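You operate a simulated robot arm through the tools that you are given. There is no shell and no other tool. Be economical: measure what you need, move in short steps, check, and stop when the job is done.

Carry out the task below with a simulated two-armed robot. There is one attempt and no reset: what you move stays moved.

TASK
Pick up the carton that says "Straps" from the top of the strap table with one hand, pass it to the other hand and put it on the top of the rental desk. Set down upright: carton.
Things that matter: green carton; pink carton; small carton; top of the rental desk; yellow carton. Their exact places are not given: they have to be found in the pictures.

The check looks at the end state, three seconds after you hand in, the way a careful person would. Anything else that was tipped, shoved, dropped, spilled or broken makes it a failure.

THE ROBOT
Two 7-joint arms with two-finger parallel grippers on one trunk, on a base that drives. Base frame: it is fixed to the floor where the robot stands at the start and does not move with it; the origin is under the middle of the robot, x ahead of it, y to its left, z up; the surface under the hand at the start is at about z = 0.84. Units: m, degrees, N and s.
The left shoulder is at the start at [0.073, 0.182, 1.086], the right one opposite. With the tool pointing down near the work surface each hand reaches from about 0.3 to 0.76 m from the robot's upright axis, wherever it stands, measured 20 degrees to its own side. Places, roughly: top of the rental desk [-3.8, -1.9, 0.9]. Payload 3.91 kg a hand.
The tool frame of a hand sits at the grasp point between the pads (the TCP): z along the fingers, y along the line on which they close. The tips reach 0.03 m beyond it. The gripper opens to 0.11 m. The fingers are 0.02 m wide and 0.01 m thick; the gripper's body (0.048 by 0.112 m) begins 0.055 m behind the TCP.
Orientation is that of the tool frame in the base frame, as a unit quaternion [x, y, z, w]. With the fingers straight down and closing along the base's y, the tool's x points along the base's -x, its y along +y and its z along -z.

THE INTERFACE
- The arms move only by the tool nudge_tool. It takes "left_steps", "right_steps" or both (then of equal length, played together; a hand with none holds still); each is a list of rows, each a list of 3 entries, a list of its own where there are three numbers: the opening, from 0 (shut) to 1 (fully open), then the shift along the tool's x, y, z in mm, then the turn, a rotation vector about the tool's x, y, z in degrees. In form: [[fingers, [tx, ty, tz], [ax, ay, az]], ...]. A call has 1 to 10 rows; each row is the pose to reach, as a shift and turn from the pose commanded when the call began, along the tool's axes at that moment. Rows are played at 5 a second. More than 0.05 m and 8.6 degrees between two rows, or a gripper value outside its range, and nothing of the call is played. A pose out of reach is approached as far as the arm can. The call stops where the force on the tool passes 40 N (or 10 N more than at its start, if that is more) or the arm is blocked; 0.2 s more then pass. The fingers move at their own pace (about 0.072 m/s each) and stop on an object; they squeeze with about 31 N. The grip force told is the motor's: it shows also when the fingers shut on nothing. Time passes only in rows, and 0.2 s behind the last, so rows that repeat a pose let the fingers close. The reply holds the time, the measured pose of the TCP, the force on the tool along the base axes, the opening and the grip force, in the units named above and with some noise, with the torque about the TCP (base axes, N m) and any sound that the robot's microphone picked up.
- Cameras (640 x 400 px; columns grow to the right, rows downward): "scene" is now at [0.2161, 0.0304, 1.2713]; the picture's right is [0.35, -0.94, 0.00], its down [-0.54, -0.20, -0.82] and it looks along [0.77, 0.28, -0.57] (base axes); focal length 214 px, centre (320, 200). "left" rides on the left gripper at [0.072, -0.017, -0.103] in its tool frame; the picture's right is [0.23, 0.97, 0.00], its down [-0.76, 0.18, -0.62] and it looks along [-0.61, 0.14, 0.78] (tool axes); focal length 222 px, centre (320, 200). "right" rides on the right gripper at [0.072, 0.017, -0.103] in its tool frame; the picture's right is [-0.23, 0.97, 0.00], its down [-0.76, -0.18, -0.62] and it looks along [-0.61, -0.14, 0.78] (tool axes); focal length 222 px, centre (320, 200).
- camera(camera): a new picture of that camera. No time passes.
- slide_trunk(by): slides the trunk up (or, below 0, down) by that many m; the arms and the scene camera ride with it, the base frame stays. It gives what a move gives, with no picture.
- steer(legs): drives the robot by 1 to 6 legs, each [ahead, left, turn to the left] in m, m and degrees, along the robot's own axes; the way and the turn of a leg run together, so that a leg with both is an arc; at most 1.5 m and 180 degrees a leg. The arms and the cameras ride along, it lands a little off, and it stops where it bumps. It gives what a move gives.
- pan_tilt(pan, tilt): turns the head with the scene camera to pan (to the left, within 80 degrees either way) and tilt (down, from -29 to 69), counted from straight ahead of the robot. It gives what a move gives.
- measure_at(camera, pixels): for up to 12 pixels [column, row] of the newest picture of that camera ("zoom" is the newest enlarged one), the place [x, y, z] in the base frame of the surface seen there, good to about 0.002 m. No time passes.
- zoom(camera, box): a new picture of the part [left, top, right, bottom] of that camera's present view, enlarged. No time passes.
- job_done(): hands the job in; it is judged then, once.

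Go step by step. Measure first, check grasps and placings, and put right what went wrong. The budget is 80 turns and 70 pictures, counting those below and the enlarged ones. Unless the task says otherwise, let go and move clear before handing in, and close with one line.

The tools are called after "Call:" as a command line: name --argument value ..., lists and objects as JSON in quotes. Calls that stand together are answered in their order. nudge_tool: Moves the arms, as the interface text tells. Its arguments: {"type":"object","properties":{"left_steps":{"type":"array"},"right_steps":{"type":"array"}},"required":[]} The other tools are called the same way: slide_trunk (by) slides the trunk up or down; steer (legs) drives the base; pan_tilt (pan, tilt) turns the head that bears the scene camera; camera (camera) takes a picture; measure_at (camera, pixels) gives the place of the surface under pixels of a picture; zoom (camera, box) takes an enlarged picture of a part of a camera's view; job_done () hands the job in.

At the start:

```text
time: 0.0
left_position: [0.4243, 0.3229, 1.07]
left_ee_rot: [0.0, 1.0, 0.0, 0.0]
left_ft_force: [0.6, 0.1, -0.3]
left_ft_torque: [0.02, -0.02, 0.01]
left_gripper_width: 0.1101
left_gripper_force: 0.1
right_position: [0.4304, -0.0493, 1.1061]
right_ee_rot: [0.0, 1.0, -0.001, 0.0]
right_ft_force: [0.0, 0.4, -0.2]
right_ft_torque: [0.0, -0.01, 0.01]
right_gripper_width: 0.1101
right_gripper_force: 0.1
trunk travel left (down, up): [-0.35, 0.164]
robot x, y, heading: [-0.0032, 0.0001, 0.1]
head pan, tilt: [20.2, 35.0]
```

scene: 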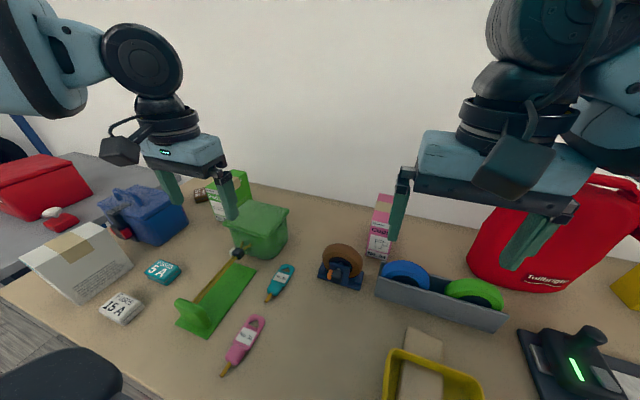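
right: 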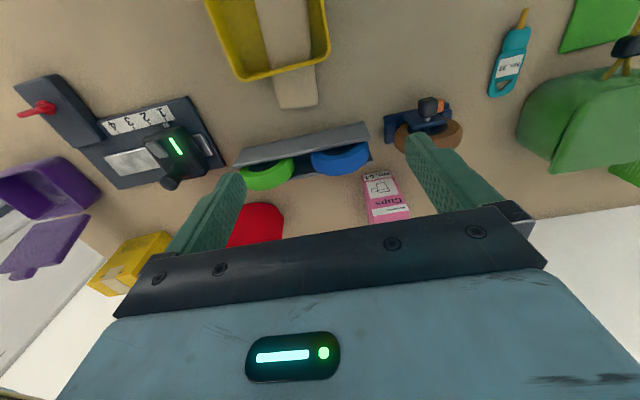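
left: 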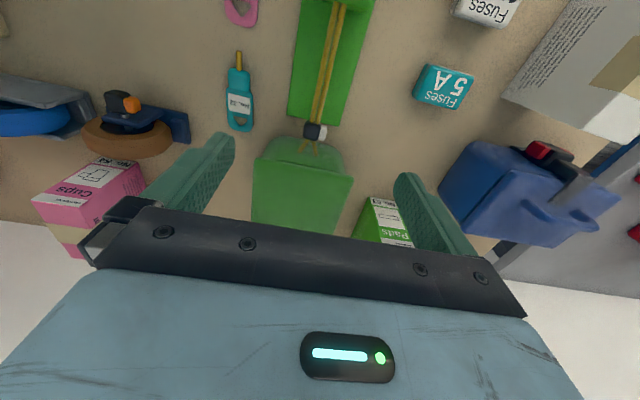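

The pink carton (380,228) reads "Cups" and the green one (225,195) "Pads". The yellow one at the right edge (630,290) can't be read yet, so I pan the head right to look at it.

Call:
pan_tilt --pan -25 --tilt 35

Call:
camera --camera "scene"

Call:
zoom --camera "right" --box '[60, 200, 220, 300]'

```text
time: 1.1
left_position: [0.4244, 0.3235, 1.0703]
left_ee_rot: [0.0, 1.0, 0.0, 0.0]
left_ft_force: [-0.8, 0.0, -0.1]
left_ft_torque: [0.01, 0.01, -0.01]
left_gripper_width: 0.1102
left_gripper_force: 0.1
right_position: [0.4298, -0.0484, 1.1061]
right_ee_rot: [0.001, 1.0, 0.001, 0.0]
right_ft_force: [-0.8, 0.3, -0.2]
right_ft_torque: [0.02, 0.0, 0.01]
right_gripper_width: 0.11
right_gripper_force: 0.0
trunk travel left (down, up): [-0.35, 0.164]
robot x, y, heading: [0.0023, -0.0019, 0.0]
head pan, tilt: [-25.0, 35.0]
```

```text
66 pictures are left
```

scene: 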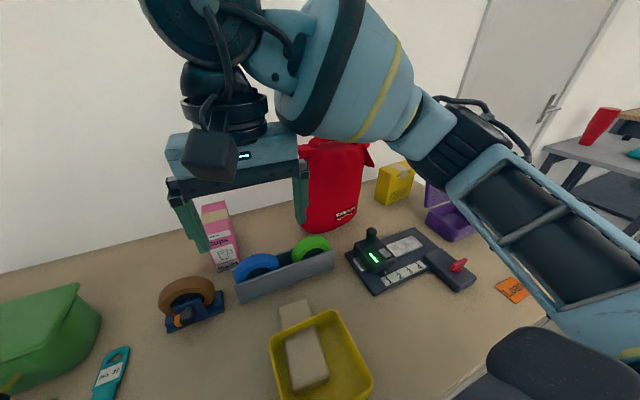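

```text
4.00 times, centred on (140, 250) of right
```

zoom: 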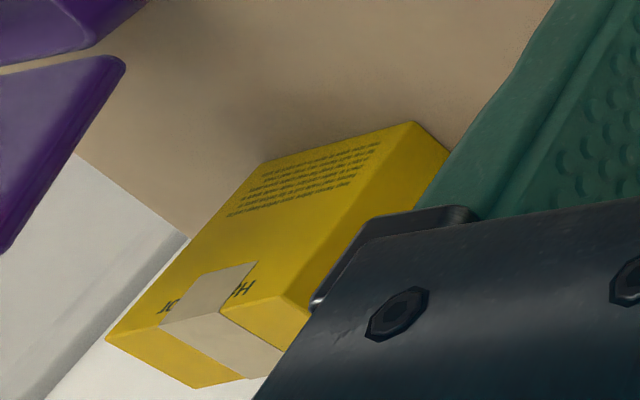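

The yellow carton stands at (395,183) in the scene, but its label isn't readable yet. I enlarge it and the pink one.

Call:
zoom --camera "scene" --box '[360, 150, 440, 210]'

Call:
zoom --camera "scene" --box '[180, 190, 260, 280]'

Call:
measure_at --camera "scene" --pixels '[[395, 168], [390, 190], [376, 195], [411, 172], [215, 207], [225, 250], [330, 190]]'

```text
6.67 times, centred on (400, 180) of scene
```

zoom: 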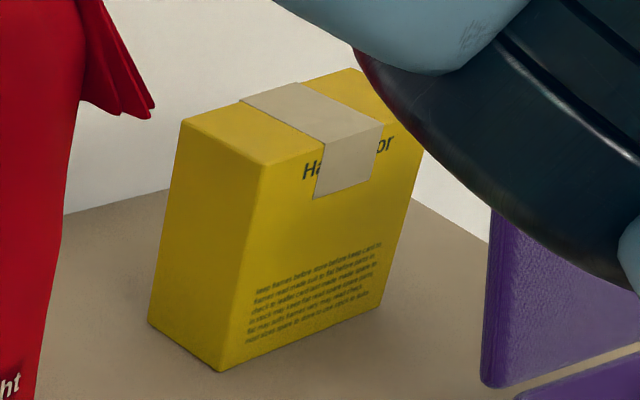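

```text
4.44 times, centred on (220, 235) of scene
```

zoom: 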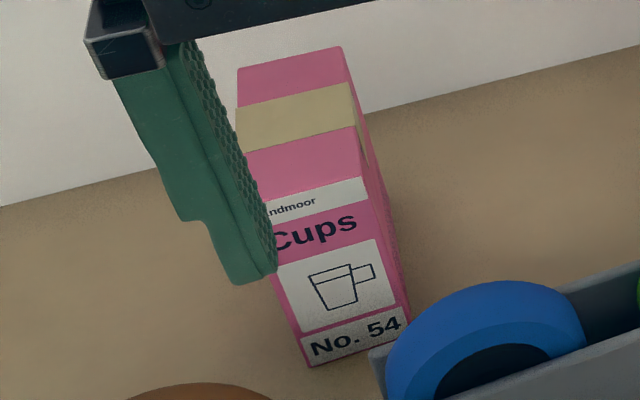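

```text
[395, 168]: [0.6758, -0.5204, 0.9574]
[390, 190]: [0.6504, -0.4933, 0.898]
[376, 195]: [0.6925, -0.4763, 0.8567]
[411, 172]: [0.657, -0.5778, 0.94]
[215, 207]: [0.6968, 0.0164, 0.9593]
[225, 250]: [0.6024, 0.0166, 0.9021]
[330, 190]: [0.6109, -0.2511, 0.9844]
```

The yellow carton shows its back (small print, "Hallamoor"-type brand), so its label faces the wall. I check the left part of the table for other cartons.

Call:
pan_tilt --pan 45 --tilt 35

Call:
camera --camera "scene"

Call:
zoom --camera "left" --box '[340, 170, 440, 260]'

```text
time: 2.5
left_position: [0.425, 0.3219, 1.0701]
left_ee_rot: [0.001, 1.0, 0.0, 0.0]
left_ft_force: [0.1, 0.3, 0.3]
left_ft_torque: [-0.02, -0.01, -0.04]
left_gripper_width: 0.1099
left_gripper_force: 0.0
right_position: [0.4291, -0.0491, 1.1066]
right_ee_rot: [0.001, 1.0, 0.0, 0.0]
right_ft_force: [0.0, -0.3, 0.6]
right_ft_torque: [0.01, 0.01, 0.02]
right_gripper_width: 0.11
right_gripper_force: 0.1
trunk travel left (down, up): [-0.35, 0.164]
robot x, y, heading: [0.0042, 0.0005, 0.1]
head pan, tilt: [45.0, 35.0]
```

```text
62 pictures are left
```

scene: 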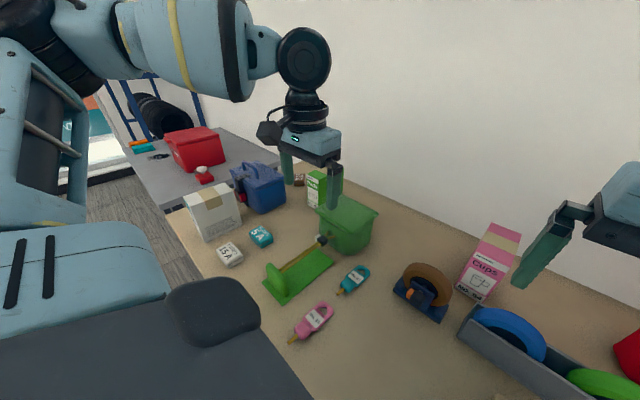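

```text
4.44 times, centred on (390, 215) of left
```

zoom: 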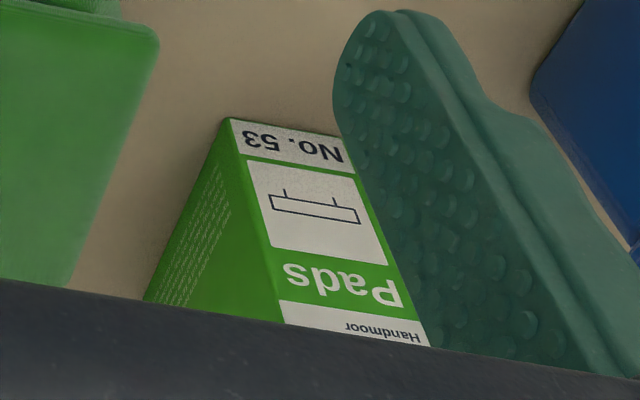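

Green is "Pads". A white carton at (211,212) also shows only print, so I zoom and measure it.

Call:
zoom --camera "scene" --box '[170, 150, 330, 270]'

Call:
measure_at --camera "scene" --pixels '[[185, 196], [228, 183], [197, 210], [240, 195], [207, 241], [240, 224], [215, 190], [259, 185], [297, 180], [317, 190]]'

Call:
camera --camera "left"

```text
3.33 times, centred on (250, 210) of scene
```

zoom: 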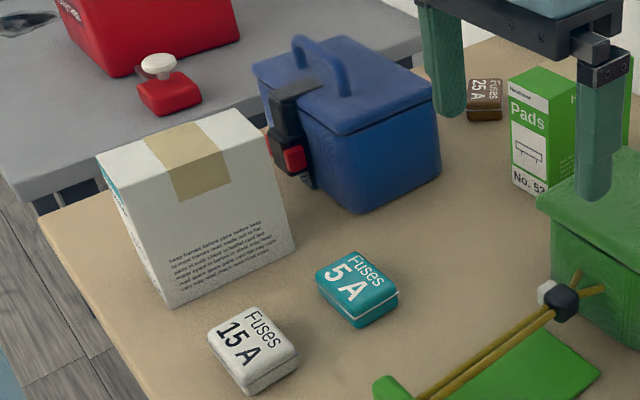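

```text
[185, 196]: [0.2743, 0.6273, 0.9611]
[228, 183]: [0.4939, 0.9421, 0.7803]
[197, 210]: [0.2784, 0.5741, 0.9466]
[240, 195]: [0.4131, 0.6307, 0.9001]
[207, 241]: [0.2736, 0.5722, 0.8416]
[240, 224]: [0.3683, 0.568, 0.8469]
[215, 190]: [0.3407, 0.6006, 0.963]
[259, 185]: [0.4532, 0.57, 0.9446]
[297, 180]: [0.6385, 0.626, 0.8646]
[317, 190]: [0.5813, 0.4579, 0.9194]
```

```text
59 pictures are left
```

left: 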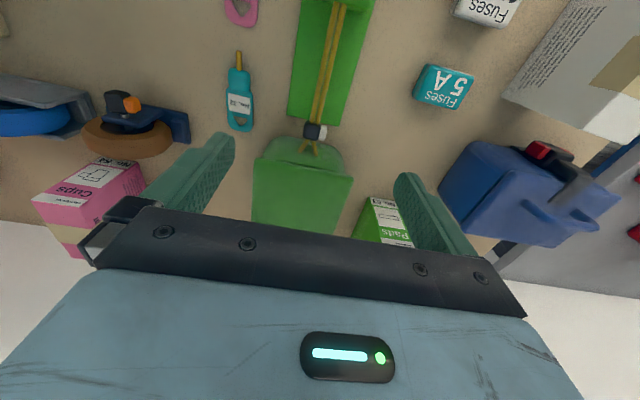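

The white carton has a teal print on its narrow left side (zoom 110,185). I back off and drive left to read it from the other side.

Call:
steer --legs '[[-0.45, 0, 0], [0, 0.9, 0]]'

Call:
pan_tilt --pan -15 --tilt 30

Call:
camera --camera "scene"

```text
time: 13.3
left_position: [-0.0453, 1.2551, 1.0703]
left_ee_rot: [-0.01, 1.0, 0.0, 0.0]
left_ft_force: [-0.1, 1.1, 0.1]
left_ft_torque: [0.0, 0.01, 0.03]
left_gripper_width: 0.1103
left_gripper_force: 0.1
right_position: [-0.0341, 0.884, 1.1062]
right_ee_rot: [-0.01, 1.0, 0.0, 0.0]
right_ft_force: [-0.5, 0.4, 0.3]
right_ft_torque: [0.0, 0.0, -0.01]
right_gripper_width: 0.11
right_gripper_force: 0.1
trunk travel left (down, up): [-0.35, 0.164]
robot x, y, heading: [-0.4604, 0.927, 1.2]
head pan, tilt: [45.0, 35.0]
```

```text
time: 14.6
left_position: [-0.0464, 1.255, 1.0713]
left_ee_rot: [-0.009, 1.0, 0.0, 0.0]
left_ft_force: [0.4, -0.7, -0.2]
left_ft_torque: [-0.01, -0.03, 0.02]
left_gripper_width: 0.11
left_gripper_force: 0.1
right_position: [-0.0327, 0.8843, 1.1056]
right_ee_rot: [-0.01, 1.0, 0.0, 0.0]
right_ft_force: [0.4, 0.7, -0.4]
right_ft_torque: [0.01, -0.01, 0.03]
right_gripper_width: 0.1101
right_gripper_force: 0.1
trunk travel left (down, up): [-0.35, 0.164]
robot x, y, heading: [-0.4649, 0.9263, 1.0]
head pan, tilt: [-15.0, 30.0]
```

```text
58 pictures are left
```

scene: 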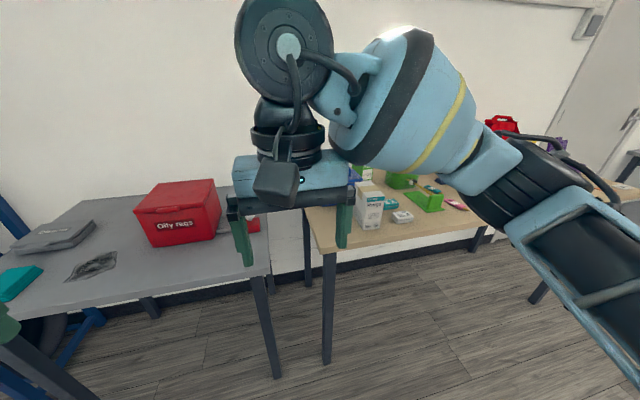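

Call:
zoom --camera "scene" --box '[335, 165, 415, 245]'

Call:
measure_at --camera "scene" --pixels '[[250, 300], [150, 290], [270, 240]]'

```text
5.00 times, centred on (375, 205) of scene
```

zoom: 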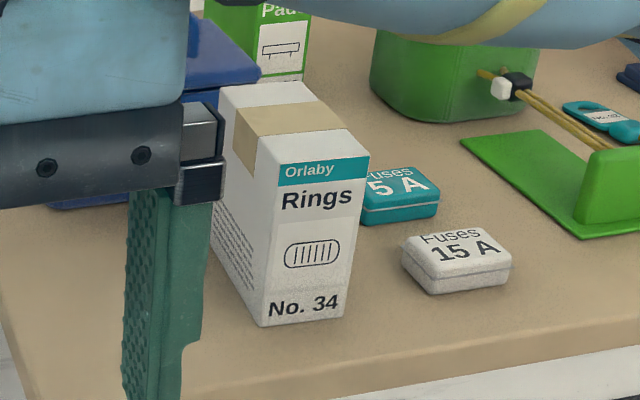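

```text
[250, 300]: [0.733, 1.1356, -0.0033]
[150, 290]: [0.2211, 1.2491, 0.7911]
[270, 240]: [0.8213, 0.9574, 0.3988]
```

White is "Rings" (zoom 315,195) with the label on a narrow face. So the yellow carton's label should be on its far narrow side (−y); I drive right to read it.

Call:
steer --legs '[[0, -1.0, 0], [0, -1.0, 0]]'

Call:
pan_tilt --pan 20 --tilt 20

Call:
camera --camera "scene"

```text
time: 32.3
left_position: [-0.0264, -0.7476, 1.0711]
left_ee_rot: [0.007, 1.0, 0.0, -0.001]
left_ft_force: [0.6, -0.5, -0.6]
left_ft_torque: [0.0, 0.03, 0.03]
left_gripper_width: 0.1099
left_gripper_force: 0.1
right_position: [-0.0261, -1.1191, 1.1057]
right_ee_rot: [0.007, 1.0, 0.0, 0.0]
right_ft_force: [-0.1, 0.4, 0.0]
right_ft_torque: [0.0, -0.02, 0.0]
right_gripper_width: 0.11
right_gripper_force: 0.1
trunk travel left (down, up): [-0.35, 0.164]
robot x, y, heading: [-0.454, -1.0674, -0.9]
head pan, tilt: [-15.0, 30.0]
```

```text
time: 33.3
left_position: [-0.0262, -0.7477, 1.0711]
left_ee_rot: [0.007, 1.0, 0.0, -0.001]
left_ft_force: [-0.1, 0.0, -0.1]
left_ft_torque: [0.0, -0.01, 0.01]
left_gripper_width: 0.11
left_gripper_force: 0.0
right_position: [-0.0265, -1.12, 1.1065]
right_ee_rot: [0.007, 1.0, 0.0, 0.0]
right_ft_force: [0.8, -0.6, 0.3]
right_ft_torque: [0.0, 0.0, 0.02]
right_gripper_width: 0.1098
right_gripper_force: 0.1
trunk travel left (down, up): [-0.35, 0.164]
robot x, y, heading: [-0.4558, -1.0649, -0.7]
head pan, tilt: [20.0, 20.0]
```

```text
56 pictures are left
```

scene: 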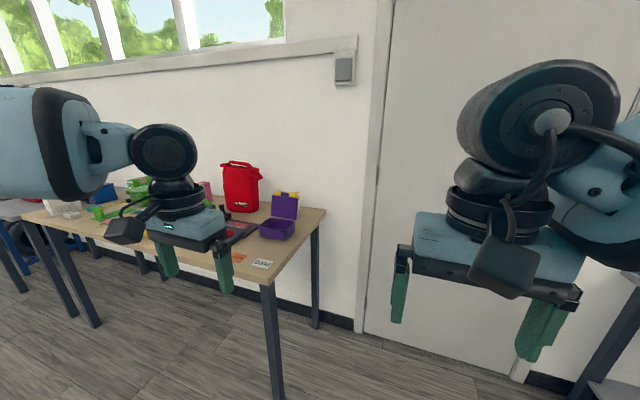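

The purple box's lid at (285,205) hides the yellow carton. I drive forward beside the table and look left.

Call:
steer --legs '[[0.45, 0, 0]]'

Call:
pan_tilt --pan 50 --tilt 25

Call:
camera --camera "scene"

```text
time: 36.0
left_position: [0.4144, -0.7517, 1.0701]
left_ee_rot: [0.005, 1.0, -0.001, 0.001]
left_ft_force: [-0.2, 1.0, 0.3]
left_ft_torque: [-0.01, 0.0, -0.01]
left_gripper_width: 0.1098
left_gripper_force: 0.0
right_position: [0.4177, -1.1226, 1.1074]
right_ee_rot: [0.005, 1.0, 0.0, 0.001]
right_ft_force: [0.2, 0.3, -0.6]
right_ft_torque: [-0.01, -0.01, 0.0]
right_gripper_width: 0.1101
right_gripper_force: 0.1
trunk travel left (down, up): [-0.35, 0.164]
robot x, y, heading: [-0.0114, -1.0726, -0.6]
head pan, tilt: [20.0, 20.0]
```

```text
time: 37.0
left_position: [0.4146, -0.7519, 1.0724]
left_ee_rot: [0.004, 1.0, 0.0, 0.0]
left_ft_force: [0.7, 0.6, -0.1]
left_ft_torque: [-0.02, 0.01, -0.03]
left_gripper_width: 0.1102
left_gripper_force: 0.2
right_position: [0.4168, -1.1228, 1.1067]
right_ee_rot: [0.004, 1.0, 0.0, 0.0]
right_ft_force: [0.0, 0.2, -0.4]
right_ft_torque: [0.02, -0.01, 0.0]
right_gripper_width: 0.11
right_gripper_force: 0.1
trunk travel left (down, up): [-0.35, 0.164]
robot x, y, heading: [-0.0146, -1.0727, -0.4]
head pan, tilt: [50.0, 25.0]
```

```text
55 pictures are left
```

scene: 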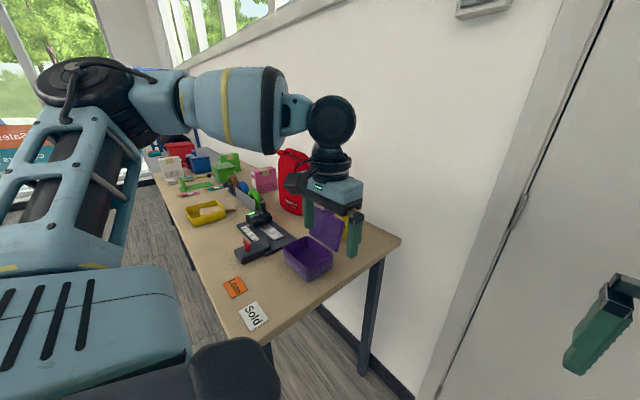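

The left gripper blocks the carton at (352,225). I raise the left hand and zoom.

Call:
nudge_tool --left_steps '[[1, [30, 0, -45], [0, 0, 0]], [1, [60, 0, -90], [0, 0, 0]], [1, [80, 0, -135], [0, 0, 0]], [1, [90, 0, -170], [0, 0, 0]], [1, [90, 0, -170], [0, 0, 0]]]'

Call:
camera --camera "scene"

Call:
zoom --camera "scene" --box '[290, 180, 390, 280]'

```text
refused: row 1 steps farther than a row can; nothing moved
```

```text
54 pictures are left
```

scene: 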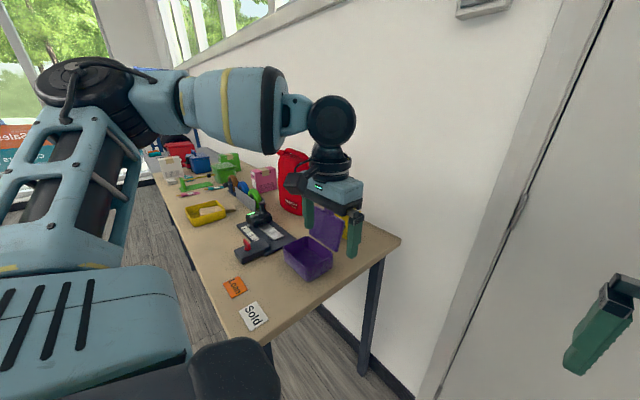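

```text
4.00 times, centred on (340, 230) of scene
```

zoom: 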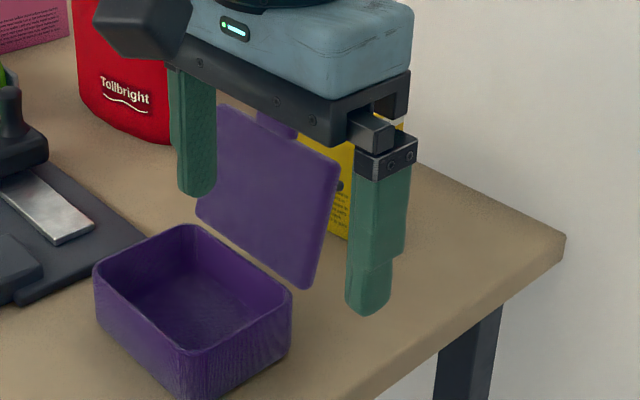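

The step was too long. I raise the hand with shorter steps.

Call:
nudge_tool --left_steps '[[1, [20, 0, -40], [0, 0, 0]], [1, [40, 0, -80], [0, 0, 0]], [1, [60, 0, -120], [0, 0, 0]], [1, [80, 0, -160], [0, 0, 0]], [1, [90, 0, -180], [0, 0, 0]]]'

Call:
zoom --camera "scene" --box '[290, 170, 410, 270]'

```text
time: 38.2
left_position: [0.3232, -0.7503, 1.2504]
left_ee_rot: [0.005, 1.0, 0.0, -0.001]
left_ft_force: [0.7, 0.0, 0.5]
left_ft_torque: [0.0, 0.0, 0.0]
left_gripper_width: 0.1099
left_gripper_force: 0.1
right_position: [0.4159, -1.1242, 1.106]
right_ee_rot: [0.004, 1.0, 0.0, 0.0]
right_ft_force: [-0.2, 0.1, -0.5]
right_ft_torque: [-0.01, -0.03, 0.0]
right_gripper_width: 0.11
right_gripper_force: 0.0
trunk travel left (down, up): [-0.35, 0.164]
robot x, y, heading: [-0.0124, -1.0742, -0.6]
head pan, tilt: [50.0, 25.0]
```

```text
4.00 times, centred on (350, 220) of scene
```

zoom: 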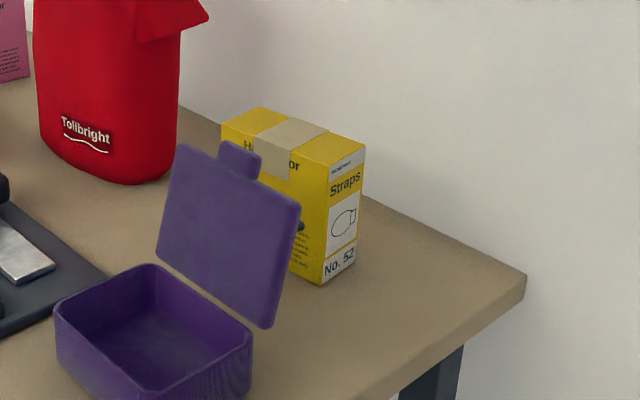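

The yellow carton reads "Straps" (zoom 345,182). I measure its corners and the lid.

Call:
measure_at --camera "zoom" --pixels '[[224, 126], [260, 110], [362, 144], [330, 164], [325, 278], [353, 255], [290, 135], [220, 150], [295, 205], [270, 322], [210, 160], [500, 275]]'

```text
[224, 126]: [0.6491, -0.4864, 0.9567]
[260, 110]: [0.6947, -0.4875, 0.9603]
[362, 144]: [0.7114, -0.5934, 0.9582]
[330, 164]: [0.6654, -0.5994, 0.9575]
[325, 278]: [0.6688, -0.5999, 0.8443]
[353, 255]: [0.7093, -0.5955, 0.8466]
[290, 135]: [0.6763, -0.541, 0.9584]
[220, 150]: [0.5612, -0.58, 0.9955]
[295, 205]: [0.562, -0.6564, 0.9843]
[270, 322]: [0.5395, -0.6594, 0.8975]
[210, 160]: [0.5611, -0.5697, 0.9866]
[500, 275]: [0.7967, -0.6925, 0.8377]
```

Target found: centre about (0.681, −0.542), 0.115 long mostly along y, 0.046 thick, top z 0.958. Before I move in I measure the table's front edge in the scene picture.

Call:
measure_at --camera "scene" --pixels '[[247, 338], [222, 305], [205, 270], [253, 316], [234, 287]]'

Call:
camera --camera "scene"

```text
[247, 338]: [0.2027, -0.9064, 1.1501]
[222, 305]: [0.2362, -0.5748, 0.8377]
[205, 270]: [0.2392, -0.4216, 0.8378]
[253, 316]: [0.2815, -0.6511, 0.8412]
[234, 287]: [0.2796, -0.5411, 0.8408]
```

```text
51 pictures are left
```

scene: 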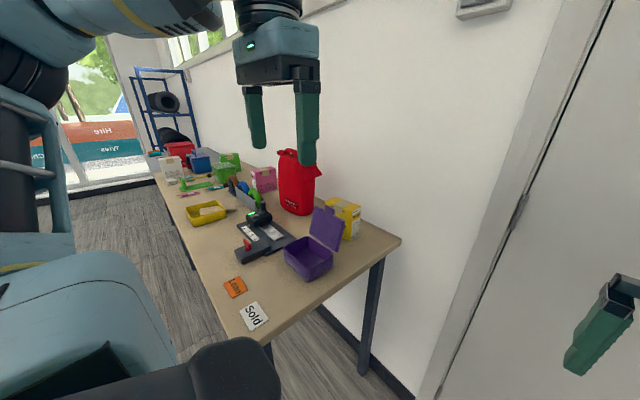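

The table's front edge is at x≈0.235. I drive left so the carton sits in front of the right hand and begin turning the right hand by 90° in place.

Call:
steer --legs '[[0.02, 0.66, 0.5]]'

Call:
nudge_tool --right_steps '[[1, [0, 0, -10], [0, 0, -8.5]], [1, [0, 0, -20], [0, 0, -17]], [1, [0, 0, -30], [0, 0, -25.5]], [1, [0, 0, -40], [0, 0, -34]], [1, [0, 0, -40], [0, 0, -42.5]], [1, [0, 0, -40], [0, 0, -51]], [1, [0, 0, -40], [0, 0, -59.5]], [1, [0, 0, -40], [0, 0, -68]], [1, [0, 0, -40], [0, 0, -76]], [1, [0, 0, -40], [0, 0, -81]]]'

Call:
pan_tilt --pan -15 --tilt 30

Call:
camera --camera "scene"

```text
time: 41.9
left_position: [0.3325, -0.4503, 1.2509]
left_ee_rot: [0.004, 1.0, 0.001, 0.0]
left_ft_force: [-0.7, 0.1, -0.4]
left_ft_torque: [-0.02, 0.0, -0.03]
left_gripper_width: 0.11
left_gripper_force: 0.0
right_position: [0.4255, -0.822, 1.1061]
right_ee_rot: [0.005, 1.0, -0.001, 0.0]
right_ft_force: [0.0, 0.3, 1.3]
right_ft_torque: [0.02, 0.04, 0.02]
right_gripper_width: 0.1099
right_gripper_force: 0.1
trunk travel left (down, up): [-0.35, 0.164]
robot x, y, heading: [-0.0017, -0.7691, -0.3]
head pan, tilt: [50.0, 25.0]
stopped in leg 1: the robot was blocked; the commanded pose is now the measured one
```

```text
time: 44.1
left_position: [0.3316, -0.4498, 1.251]
left_ee_rot: [0.004, 1.0, 0.001, 0.002]
left_ft_force: [0.1, 0.1, -0.1]
left_ft_torque: [-0.01, 0.01, 0.0]
left_gripper_width: 0.1097
left_gripper_force: 0.0
right_position: [0.4142, -0.821, 1.1427]
right_ee_rot: [-0.645, 0.764, 0.0, 0.001]
right_ft_force: [-0.1, 0.1, -0.3]
right_ft_torque: [0.03, 0.01, 0.04]
right_gripper_width: 0.1098
right_gripper_force: 0.0
right hand out of reach, approached as far as the arm can: row 10
trunk travel left (down, up): [-0.35, 0.164]
robot x, y, heading: [-0.0053, -0.7711, -0.6]
head pan, tilt: [50.0, 25.0]
```

```text
time: 45.5
left_position: [0.332, -0.4498, 1.2509]
left_ee_rot: [0.004, 1.0, 0.001, 0.001]
left_ft_force: [-0.2, -0.3, -0.5]
left_ft_torque: [-0.01, -0.04, 0.01]
left_gripper_width: 0.11
left_gripper_force: 0.1
right_position: [0.4144, -0.8206, 1.1426]
right_ee_rot: [-0.644, 0.765, 0.0, 0.001]
right_ft_force: [-0.1, 0.0, -0.5]
right_ft_torque: [-0.01, 0.0, -0.03]
right_gripper_width: 0.1099
right_gripper_force: 0.0
trunk travel left (down, up): [-0.35, 0.164]
robot x, y, heading: [-0.0031, -0.7668, -0.5]
head pan, tilt: [-15.0, 30.0]
```

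```text
50 pictures are left
```

scene: 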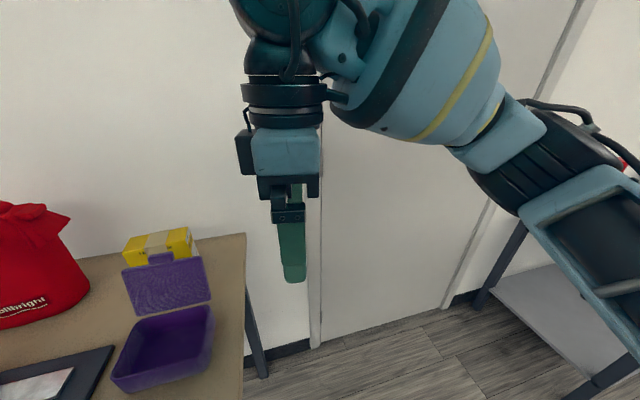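

The base was blocked after 0.3 m, probably by the table's front corner, and the right hand's yaw stops near 80°. I back off, shift left and turn 15° so that less wrist turn is needed, then check that nothing on the table moved.

Call:
steer --legs '[[-0.12, 0, 0], [0, 0.28, 0], [0, 0, 17]]'

Call:
camera --camera "scene"

```text
time: 50.3
left_position: [0.109, -0.0829, 1.2511]
left_ee_rot: [-0.143, 0.99, 0.001, 0.001]
left_ft_force: [1.0, -0.1, 0.0]
left_ft_torque: [-0.01, -0.02, 0.02]
left_gripper_width: 0.1102
left_gripper_force: 0.0
right_position: [0.2953, -0.4128, 1.1432]
right_ee_rot: [0.75, -0.662, 0.0, -0.001]
right_ft_force: [-0.5, -0.5, -0.8]
right_ft_torque: [0.02, -0.03, 0.0]
right_gripper_width: 0.1101
right_gripper_force: 0.1
trunk travel left (down, up): [-0.35, 0.164]
robot x, y, heading: [-0.1189, -0.4872, 16.4]
head pan, tilt: [-15.0, 30.0]
```

```text
49 pictures are left
```

scene: 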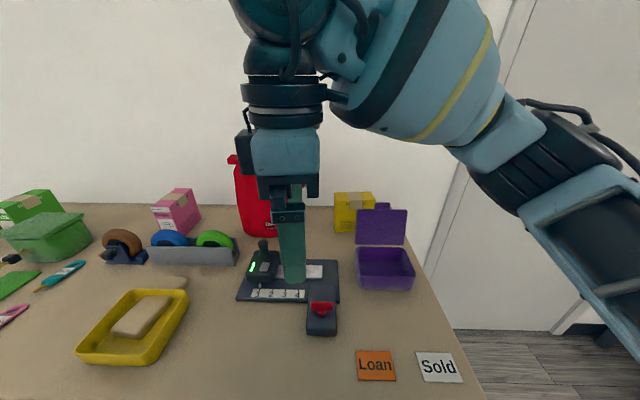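

Everything is still in place, and the right hand's yaw is now 97° where 99° is needed. I drive forward 0.1 m.

Call:
steer --legs '[[0.1, 0, 0]]'

Call:
zoom --camera "scene" --box '[280, 150, 440, 250]'

```text
time: 51.5
left_position: [0.2023, -0.0538, 1.2518]
left_ee_rot: [-0.144, 0.99, 0.001, 0.001]
left_ft_force: [0.0, -0.1, -0.3]
left_ft_torque: [0.04, 0.03, 0.0]
left_gripper_width: 0.1101
left_gripper_force: 0.0
right_position: [0.3898, -0.3841, 1.1427]
right_ee_rot: [0.75, -0.661, 0.0, -0.001]
right_ft_force: [0.0, 0.8, 0.1]
right_ft_torque: [0.02, -0.05, 0.0]
right_gripper_width: 0.1099
right_gripper_force: 0.0
trunk travel left (down, up): [-0.35, 0.164]
robot x, y, heading: [-0.0272, -0.4567, 16.6]
head pan, tilt: [-15.0, 30.0]
```

```text
4.00 times, centred on (360, 200) of scene
```

zoom: 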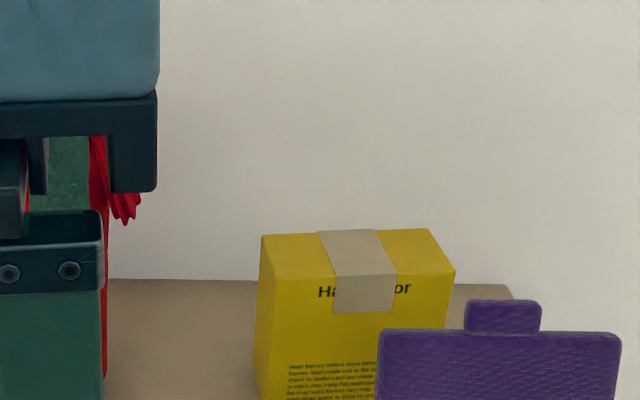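

Call:
measure_at --camera "zoom" --pixels '[[264, 236], [270, 276], [453, 274], [428, 232], [360, 255], [430, 290], [300, 320], [505, 315], [600, 340], [75, 330]]'

```text
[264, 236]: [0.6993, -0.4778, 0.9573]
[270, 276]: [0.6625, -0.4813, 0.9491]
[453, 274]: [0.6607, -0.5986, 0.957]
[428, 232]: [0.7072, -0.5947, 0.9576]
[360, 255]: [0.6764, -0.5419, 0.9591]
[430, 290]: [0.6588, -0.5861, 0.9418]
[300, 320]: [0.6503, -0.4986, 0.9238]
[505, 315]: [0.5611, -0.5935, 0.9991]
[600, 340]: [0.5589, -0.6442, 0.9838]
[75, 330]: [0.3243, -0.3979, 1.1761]
```

The carton's centre is about (0.679, −0.541) with a yaw of about 6°. I plan a 30° tilted top grasp near its right end and move the right hand to the pre-grasp point (0.688, −0.631, 1.027).

Call:
nudge_tool --right_steps '[[1, [28, -26, 11], [0, -3, 0]], [1, [56, -53, 23], [0, -6, 0]], [1, [85, -79, 35], [0, -9, 0]], [1, [113, -106, 46], [0, -12, 0]], [1, [141, -132, 58], [0, -15, 0]], [1, [169, -159, 70], [0, -18, 0]], [1, [197, -185, 81], [0, -21, 0]], [1, [225, -212, 93], [0, -24, 0]], [1, [254, -238, 104], [0, -27, 0]], [1, [282, -265, 116], [0, -30, 0]]]'

Call:
camera --camera "scene"

Call:
camera --camera "right"

```text
time: 53.7
left_position: [0.2014, -0.0543, 1.2514]
left_ee_rot: [-0.144, 0.99, 0.001, 0.001]
left_ft_force: [-0.5, 0.1, 1.0]
left_ft_torque: [0.03, -0.01, -0.02]
left_gripper_width: 0.1098
left_gripper_force: 0.1
right_position: [0.3886, -0.5165, 1.0935]
right_ee_rot: [0.721, -0.646, -0.189, -0.167]
right_ft_force: [0.0, 0.6, 0.1]
right_ft_torque: [0.0, 0.0, -0.02]
right_gripper_width: 0.1099
right_gripper_force: 0.1
right hand out of reach, approached as far as the arm can: row 1, 2, 3, 4, 5, 6, 7, 8, 9, 10
trunk travel left (down, up): [-0.35, 0.164]
robot x, y, heading: [-0.0265, -0.4581, 16.6]
head pan, tilt: [-15.0, 30.0]
```

```text
47 pictures are left
```

scene: 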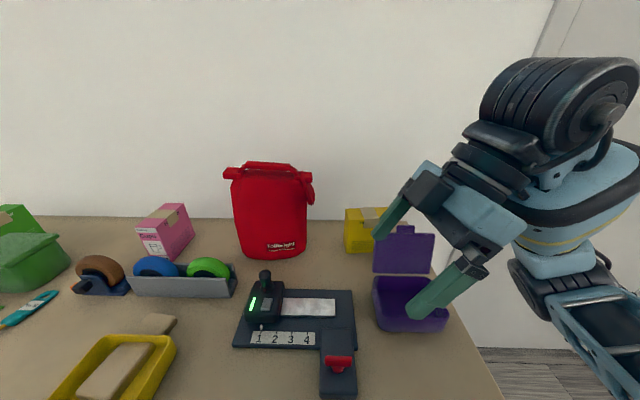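

```text
46 pictures are left
```

right: 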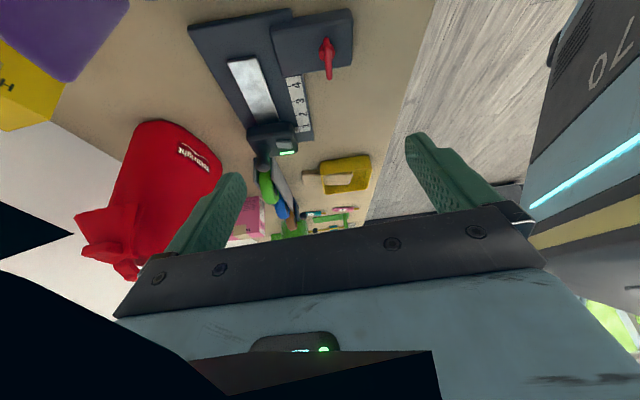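

That yaw with tilt is beyond the arm's joint range; nothing was touched. I'll instead stand at the table's right end, facing the carton's narrow label side, where the hand stays near its natural yaw. I back off and drive there.

Call:
steer --legs '[[-0.25, 0, 0], [0, 0, 58], [-0.41, 0, 0], [0, -0.76, 0]]'

Call:
pan_tilt --pan -15 --tilt 25

Call:
camera --camera "scene"

```text
time: 65.4
left_position: [0.0284, -0.7139, 1.2511]
left_ee_rot: [-0.579, 0.815, 0.001, 0.001]
left_ft_force: [-0.9, -0.3, -0.7]
left_ft_torque: [-0.05, 0.0, -0.01]
left_gripper_width: 0.11
left_gripper_force: 0.0
right_position: [0.5074, -0.8331, 1.0929]
right_ee_rot: [0.937, -0.241, -0.245, -0.06]
right_ft_force: [-0.1, -0.6, 0.3]
right_ft_torque: [-0.01, -0.01, 0.01]
right_gripper_width: 0.1102
right_gripper_force: 0.0
trunk travel left (down, up): [-0.35, 0.164]
robot x, y, heading: [0.2299, -1.1315, 70.9]
head pan, tilt: [-15.0, 30.0]
stopped in leg 4: the robot was blocked; the commanded pose is now the measured one
```

```text
time: 66.0
left_position: [0.0289, -0.7136, 1.2507]
left_ee_rot: [-0.579, 0.815, 0.001, 0.002]
left_ft_force: [0.6, -0.4, -0.1]
left_ft_torque: [-0.01, 0.0, -0.01]
left_gripper_width: 0.1102
left_gripper_force: 0.1
right_position: [0.5074, -0.8331, 1.0932]
right_ee_rot: [0.937, -0.243, -0.244, -0.06]
right_ft_force: [0.1, -0.8, 0.5]
right_ft_torque: [-0.02, -0.02, -0.02]
right_gripper_width: 0.1103
right_gripper_force: 0.0
trunk travel left (down, up): [-0.35, 0.164]
robot x, y, heading: [0.2289, -1.1351, 70.8]
head pan, tilt: [-15.0, 25.0]
```

```text
45 pictures are left
```

scene: 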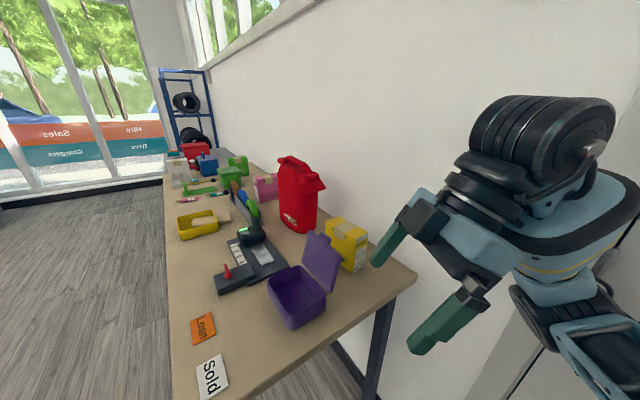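

Blocked at (0.23, −1.13). I look right to see what stopped me.

Call:
pan_tilt --pan -75 --tilt 40

Call:
camera --camera "scene"

```text
time: 67.3
left_position: [0.0287, -0.7119, 1.2503]
left_ee_rot: [-0.578, 0.816, 0.001, 0.002]
left_ft_force: [0.3, 0.3, -0.3]
left_ft_torque: [0.0, 0.0, 0.03]
left_gripper_width: 0.1098
left_gripper_force: 0.0
right_position: [0.5086, -0.8324, 1.0924]
right_ee_rot: [0.937, -0.242, -0.245, -0.058]
right_ft_force: [-0.8, 0.6, 0.7]
right_ft_torque: [0.0, 0.01, -0.01]
right_gripper_width: 0.1099
right_gripper_force: 0.1
trunk travel left (down, up): [-0.35, 0.164]
robot x, y, heading: [0.2268, -1.1339, 70.6]
head pan, tilt: [-75.0, 40.0]
```

```text
44 pictures are left
```

scene: 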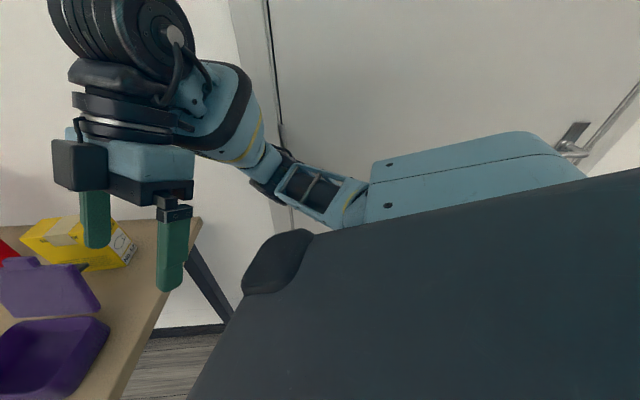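

Call:
measure_at --camera "scene" --pixels '[[355, 190], [300, 190], [265, 180], [500, 140], [570, 165], [320, 100], [210, 310], [460, 170], [250, 90]]'

```text
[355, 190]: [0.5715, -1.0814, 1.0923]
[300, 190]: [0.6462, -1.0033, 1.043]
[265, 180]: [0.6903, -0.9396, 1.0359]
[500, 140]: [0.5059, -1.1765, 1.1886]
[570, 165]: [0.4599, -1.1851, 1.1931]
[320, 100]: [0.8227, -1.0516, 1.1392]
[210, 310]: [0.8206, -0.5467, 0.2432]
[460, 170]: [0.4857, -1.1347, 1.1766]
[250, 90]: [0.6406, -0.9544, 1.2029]
```

The right elbow, at about x≈0.72, came against the door wall (x=0.82). An extended arm should tuck the elbow in, so from here I move the right hand to a forward-tilted pre-grasp near the carton's label end.

Call:
nudge_tool --right_steps '[[1, [16, -28, 6], [4.5, -2.4, 5.3]], [1, [32, -56, 12], [9, -4.9, 10.6]], [1, [48, -85, 19], [13.4, -7.3, 15.9]], [1, [63, -113, 25], [17.9, -9.8, 21.2]], [1, [79, -141, 31], [22.4, -12.2, 26.5]], [1, [95, -169, 37], [26.8, -14.6, 31.8]], [1, [111, -197, 44], [31.3, -17.1, 37.1]], [1, [127, -225, 50], [35.8, -19.5, 42.4]], [1, [127, -225, 50], [35.8, -19.5, 42.4]]]'

Call:
pan_tilt --pan -25 --tilt 30

Call:
camera --camera "scene"

```text
time: 68.7
left_position: [-0.0026, -0.7211, 1.2525]
left_ee_rot: [-0.578, 0.816, 0.002, 0.008]
left_ft_force: [-0.3, 1.3, 0.2]
left_ft_torque: [-0.03, 0.06, -0.03]
left_gripper_width: 0.1099
left_gripper_force: 0.1
right_position: [0.5231, -0.7164, 1.0367]
right_ee_rot: [0.808, -0.43, -0.358, -0.184]
right_ft_force: [-0.3, 0.0, -0.5]
right_ft_torque: [0.0, 0.0, 0.01]
right_gripper_width: 0.1102
right_gripper_force: 0.1
right hand out of reach, approached as far as the arm can: row 1, 2, 3, 4
trunk travel left (down, up): [-0.35, 0.164]
robot x, y, heading: [0.2107, -1.1372, 70.8]
head pan, tilt: [-75.0, 40.0]
stopped in row 6 (right hand): the arm was blocked; the commanded pose is now the measured one
```

```text
time: 69.8
left_position: [-0.0036, -0.7219, 1.2501]
left_ee_rot: [-0.578, 0.816, 0.0, 0.009]
left_ft_force: [-0.1, -0.4, -0.2]
left_ft_torque: [0.02, -0.02, -0.01]
left_gripper_width: 0.1101
left_gripper_force: 0.1
right_position: [0.5219, -0.7162, 1.0357]
right_ee_rot: [0.808, -0.431, -0.357, -0.184]
right_ft_force: [-0.9, -0.1, 0.0]
right_ft_torque: [0.01, 0.02, 0.0]
right_gripper_width: 0.1099
right_gripper_force: 0.0
trunk travel left (down, up): [-0.35, 0.164]
robot x, y, heading: [0.2138, -1.1337, 70.9]
head pan, tilt: [-25.0, 30.0]
```

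```text
43 pictures are left
```

scene: 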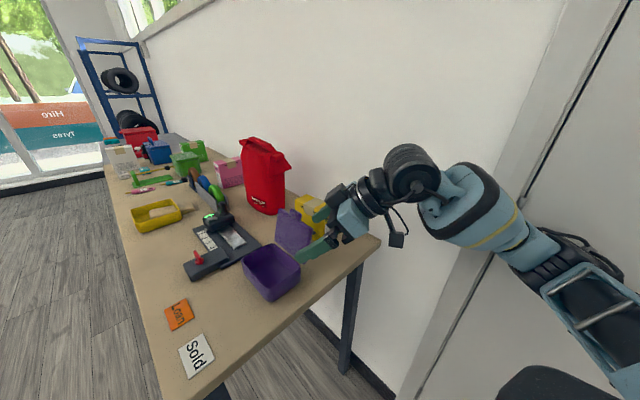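

The elbow is against the wall again. I'll stand diagonally off the table's corner instead, around (0.1, −1.0) with heading 50°. First I back away and turn.

Call:
steer --legs '[[-0.1, 0.12, 0], [0, 0, -21]]'

```text
time: 72.6
left_position: [0.0307, -0.7276, 1.2519]
left_ee_rot: [-0.426, 0.905, 0.004, 0.001]
left_ft_force: [-0.1, 0.5, 0.0]
left_ft_torque: [0.0, 0.01, 0.02]
left_gripper_width: 0.1099
left_gripper_force: 0.0
right_position: [0.5218, -0.9043, 1.0288]
right_ee_rot: [0.716, -0.569, -0.324, -0.24]
right_ft_force: [-0.5, -0.1, -0.2]
right_ft_torque: [0.02, 0.02, -0.03]
right_gripper_width: 0.1101
right_gripper_force: 0.1
trunk travel left (down, up): [-0.35, 0.164]
robot x, y, heading: [0.0667, -1.1888, 50.7]
head pan, tilt: [-25.0, 30.0]
```

The right hand's orientation is now within 8° of what I want. I raise and adjust it, then drive up to the corner.

Call:
nudge_tool --right_steps '[[1, [-9, -38, -21], [3.3, -1.3, 2]], [1, [-18, -77, -42], [6.7, -2.6, 4]], [1, [-18, -77, -42], [6.7, -2.6, 4]]]'

Call:
steer --legs '[[0.165, 0.09, 0]]'

Call:
camera --camera "scene"

```text
time: 73.4
left_position: [0.0298, -0.7281, 1.2525]
left_ee_rot: [-0.424, 0.906, 0.003, 0.001]
left_ft_force: [-0.2, -0.2, -0.3]
left_ft_torque: [0.02, 0.01, -0.01]
left_gripper_width: 0.1102
left_gripper_force: 0.1
right_position: [0.589, -0.9045, 1.0638]
right_ee_rot: [0.672, -0.607, -0.316, -0.284]
right_ft_force: [0.3, -0.7, 0.0]
right_ft_torque: [0.0, -0.01, 0.02]
right_gripper_width: 0.1096
right_gripper_force: 0.0
right hand out of reach, approached as far as the arm can: row 2, 3
trunk travel left (down, up): [-0.35, 0.164]
robot x, y, heading: [0.0674, -1.1863, 50.6]
head pan, tilt: [-25.0, 30.0]
```

```text
time: 75.0
left_position: [0.071, -0.54, 1.2531]
left_ee_rot: [-0.424, 0.906, 0.004, 0.001]
left_ft_force: [-0.2, 0.3, 0.4]
left_ft_torque: [-0.01, -0.01, -0.01]
left_gripper_width: 0.1101
left_gripper_force: 0.2
right_position: [0.6294, -0.7189, 1.0646]
right_ee_rot: [0.672, -0.607, -0.315, -0.283]
right_ft_force: [-0.2, 0.3, -0.3]
right_ft_torque: [0.0, -0.04, -0.01]
right_gripper_width: 0.1099
right_gripper_force: 0.1
trunk travel left (down, up): [-0.35, 0.164]
robot x, y, heading: [0.108, -0.9991, 50.2]
head pan, tilt: [-25.0, 30.0]
```

```text
42 pictures are left
```

scene: 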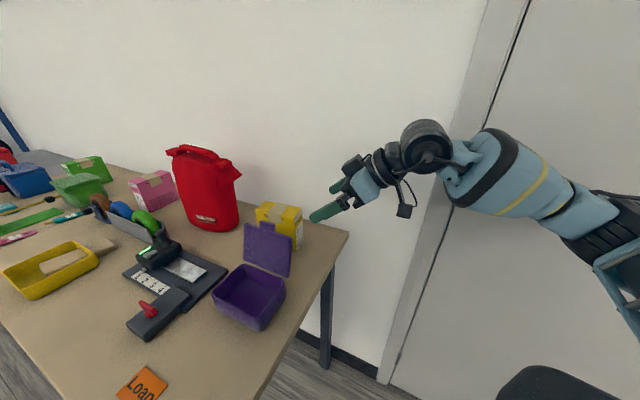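

The robot stands well and nothing was touched. I move the hand to the pre-grasp (0.693, −0.677, 0.984).

Call:
nudge_tool --right_steps '[[1, [13, -23, 26], [0, 0, 0]], [1, [26, -45, 53], [0, 0, 0]], [1, [40, -68, 79], [0, 0, 0]], [1, [40, -68, 79], [0, 0, 0]]]'

Call:
zoom --camera "scene" --box '[210, 120, 450, 280]'

Call:
camera --camera "right"

```text
time: 76.0
left_position: [0.0689, -0.5405, 1.2529]
left_ee_rot: [-0.424, 0.906, 0.004, 0.002]
left_ft_force: [1.3, 0.6, 0.0]
left_ft_torque: [0.0, 0.02, 0.02]
left_gripper_width: 0.11
left_gripper_force: 0.0
right_position: [0.6292, -0.7135, 1.0137]
right_ee_rot: [0.672, -0.606, -0.315, -0.285]
right_ft_force: [-0.1, 0.0, 0.1]
right_ft_torque: [-0.04, 0.0, 0.0]
right_gripper_width: 0.1101
right_gripper_force: 0.0
right hand out of reach, approached as far as the arm can: row 1, 2, 3, 4
trunk travel left (down, up): [-0.35, 0.164]
robot x, y, heading: [0.1058, -1.0, 50.1]
head pan, tilt: [-25.0, 30.0]
```

```text
2.50 times, centred on (330, 200) of scene
```

zoom: 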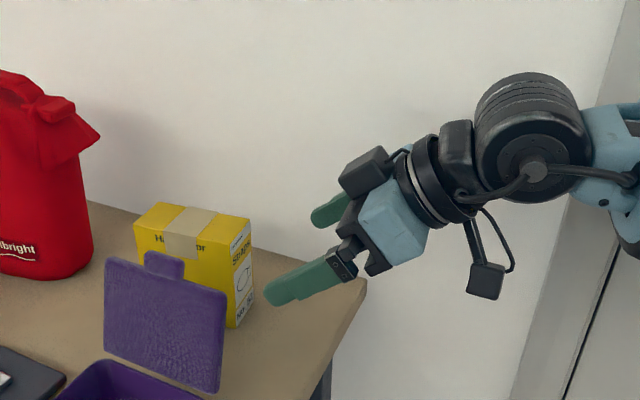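

```text
40 pictures are left
```

right: 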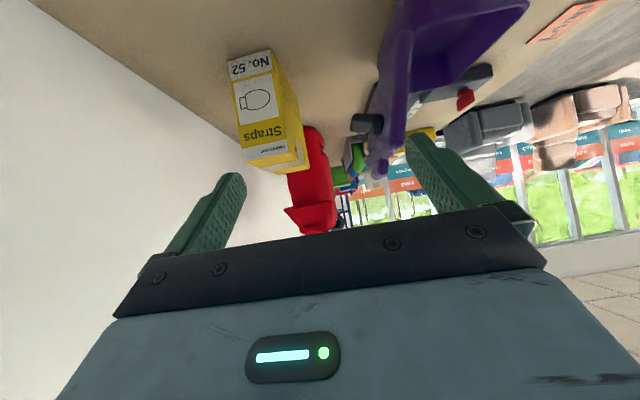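

The orientation is right, with the carton's label at (258,105) in the right view, but outward reach is limited. I shift the base right and turn it 10° left to bring the hand closer.

Call:
steer --legs '[[0.02, -0.1, 0], [0, 0, 10]]'

```text
time: 78.2
left_position: [0.0657, -0.6049, 1.2523]
left_ee_rot: [-0.502, 0.865, 0.003, 0.006]
left_ft_force: [1.2, -1.2, 0.2]
left_ft_torque: [0.01, 0.04, 0.0]
left_gripper_width: 0.1099
left_gripper_force: 0.0
right_position: [0.6505, -0.6756, 1.0175]
right_ee_rot: [0.723, -0.546, -0.335, -0.259]
right_ft_force: [-0.6, 0.2, -0.3]
right_ft_torque: [0.03, 0.01, 0.01]
right_gripper_width: 0.11
right_gripper_force: 0.2
trunk travel left (down, up): [-0.35, 0.164]
robot x, y, heading: [0.1887, -1.0485, 60.2]
head pan, tilt: [-25.0, 30.0]
```

Now I correct the yaw by −10° and move to the pre-grasp.

Call:
nudge_tool --right_steps '[[1, [17, -20, 6], [3.7, 0, 3.1]], [1, [34, -41, 12], [7.4, 0, 6.2]], [1, [34, -41, 12], [7.4, 0, 6.2]]]'

Call:
camera --camera "right"

```text
time: 79.0
left_position: [0.0656, -0.5987, 1.2501]
left_ee_rot: [-0.503, 0.864, 0.001, 0.002]
left_ft_force: [-0.4, 0.2, 0.2]
left_ft_torque: [0.04, 0.0, 0.04]
left_gripper_width: 0.1097
left_gripper_force: 0.1
right_position: [0.6917, -0.673, 0.9802]
right_ee_rot: [0.676, -0.604, -0.312, -0.284]
right_ft_force: [0.3, 0.7, 0.0]
right_ft_torque: [0.01, -0.03, -0.04]
right_gripper_width: 0.1101
right_gripper_force: 0.1
trunk travel left (down, up): [-0.35, 0.164]
robot x, y, heading: [0.1938, -1.0495, 60.6]
head pan, tilt: [-25.0, 30.0]
```

```text
39 pictures are left
```

right: 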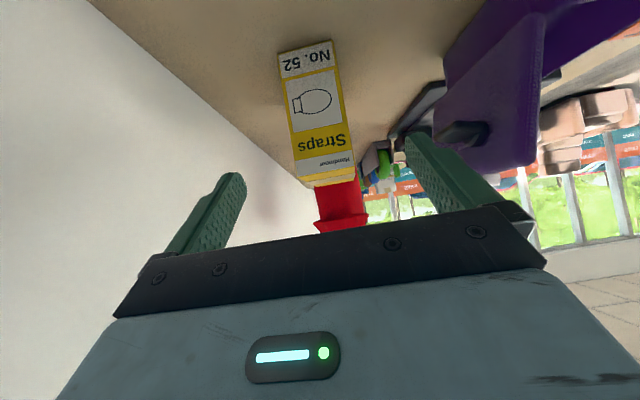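

In reach. The carton sits centred between the fingers (320,110). I measure its label face for exact alignment.

Call:
measure_at --camera "right" --pixels '[[283, 60], [330, 48], [300, 178], [350, 168], [292, 115], [340, 110], [356, 178], [353, 120]]'

```text
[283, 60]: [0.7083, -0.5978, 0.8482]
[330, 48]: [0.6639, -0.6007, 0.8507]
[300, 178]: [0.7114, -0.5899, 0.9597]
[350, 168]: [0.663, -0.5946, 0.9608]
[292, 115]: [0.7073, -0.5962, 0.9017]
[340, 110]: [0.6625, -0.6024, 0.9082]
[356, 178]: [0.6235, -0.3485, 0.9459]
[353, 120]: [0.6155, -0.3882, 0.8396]
```

The face centre is (0.686, −0.599) with a yaw of about 6°, so it lines up. I advance 124 mm along the tool axis.

Call:
nudge_tool --right_steps '[[1, [0, -1, 25], [0, 0, 0]], [1, [0, -2, 50], [0, 0, 0]], [1, [0, -2, 75], [0, 0, 0]], [1, [0, -2, 100], [0, 0, 0]], [1, [0, -2, 123], [0, 0, 0]], [1, [0, -2, 123], [0, 0, 0]]]'

Call:
camera --camera "right"

Call:
zoom --camera "scene" --box '[180, 140, 420, 300]'

```text
time: 80.4
left_position: [0.0765, -0.6011, 1.2518]
left_ee_rot: [-0.503, 0.865, 0.003, 0.001]
left_ft_force: [0.0, 0.1, 0.7]
left_ft_torque: [0.01, 0.02, 0.01]
left_gripper_width: 0.1098
left_gripper_force: 0.1
right_position: [0.6901, -0.578, 0.8984]
right_ee_rot: [0.674, -0.606, -0.316, -0.282]
right_ft_force: [0.6, -0.8, 0.3]
right_ft_torque: [0.02, -0.04, 0.0]
right_gripper_width: 0.11
right_gripper_force: 0.0
trunk travel left (down, up): [-0.35, 0.164]
robot x, y, heading: [0.1904, -1.0455, 60.5]
head pan, tilt: [-25.0, 30.0]
```

```text
38 pictures are left
```

right: 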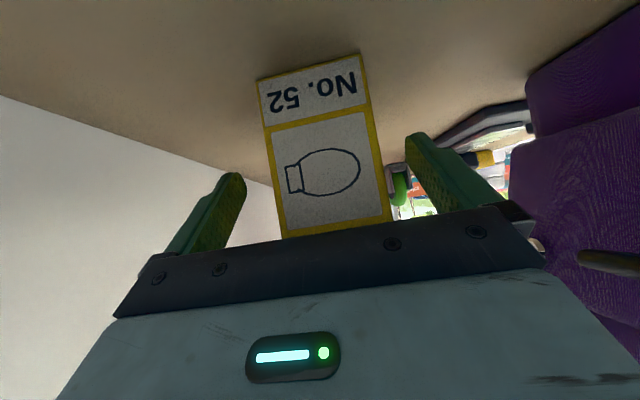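

```text
2.50 times, centred on (300, 220) of scene
```

zoom: 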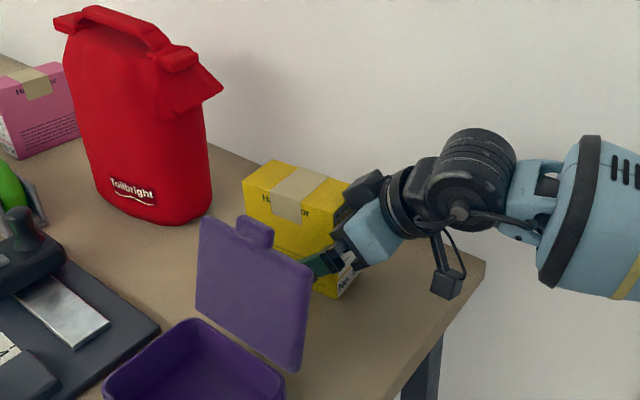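

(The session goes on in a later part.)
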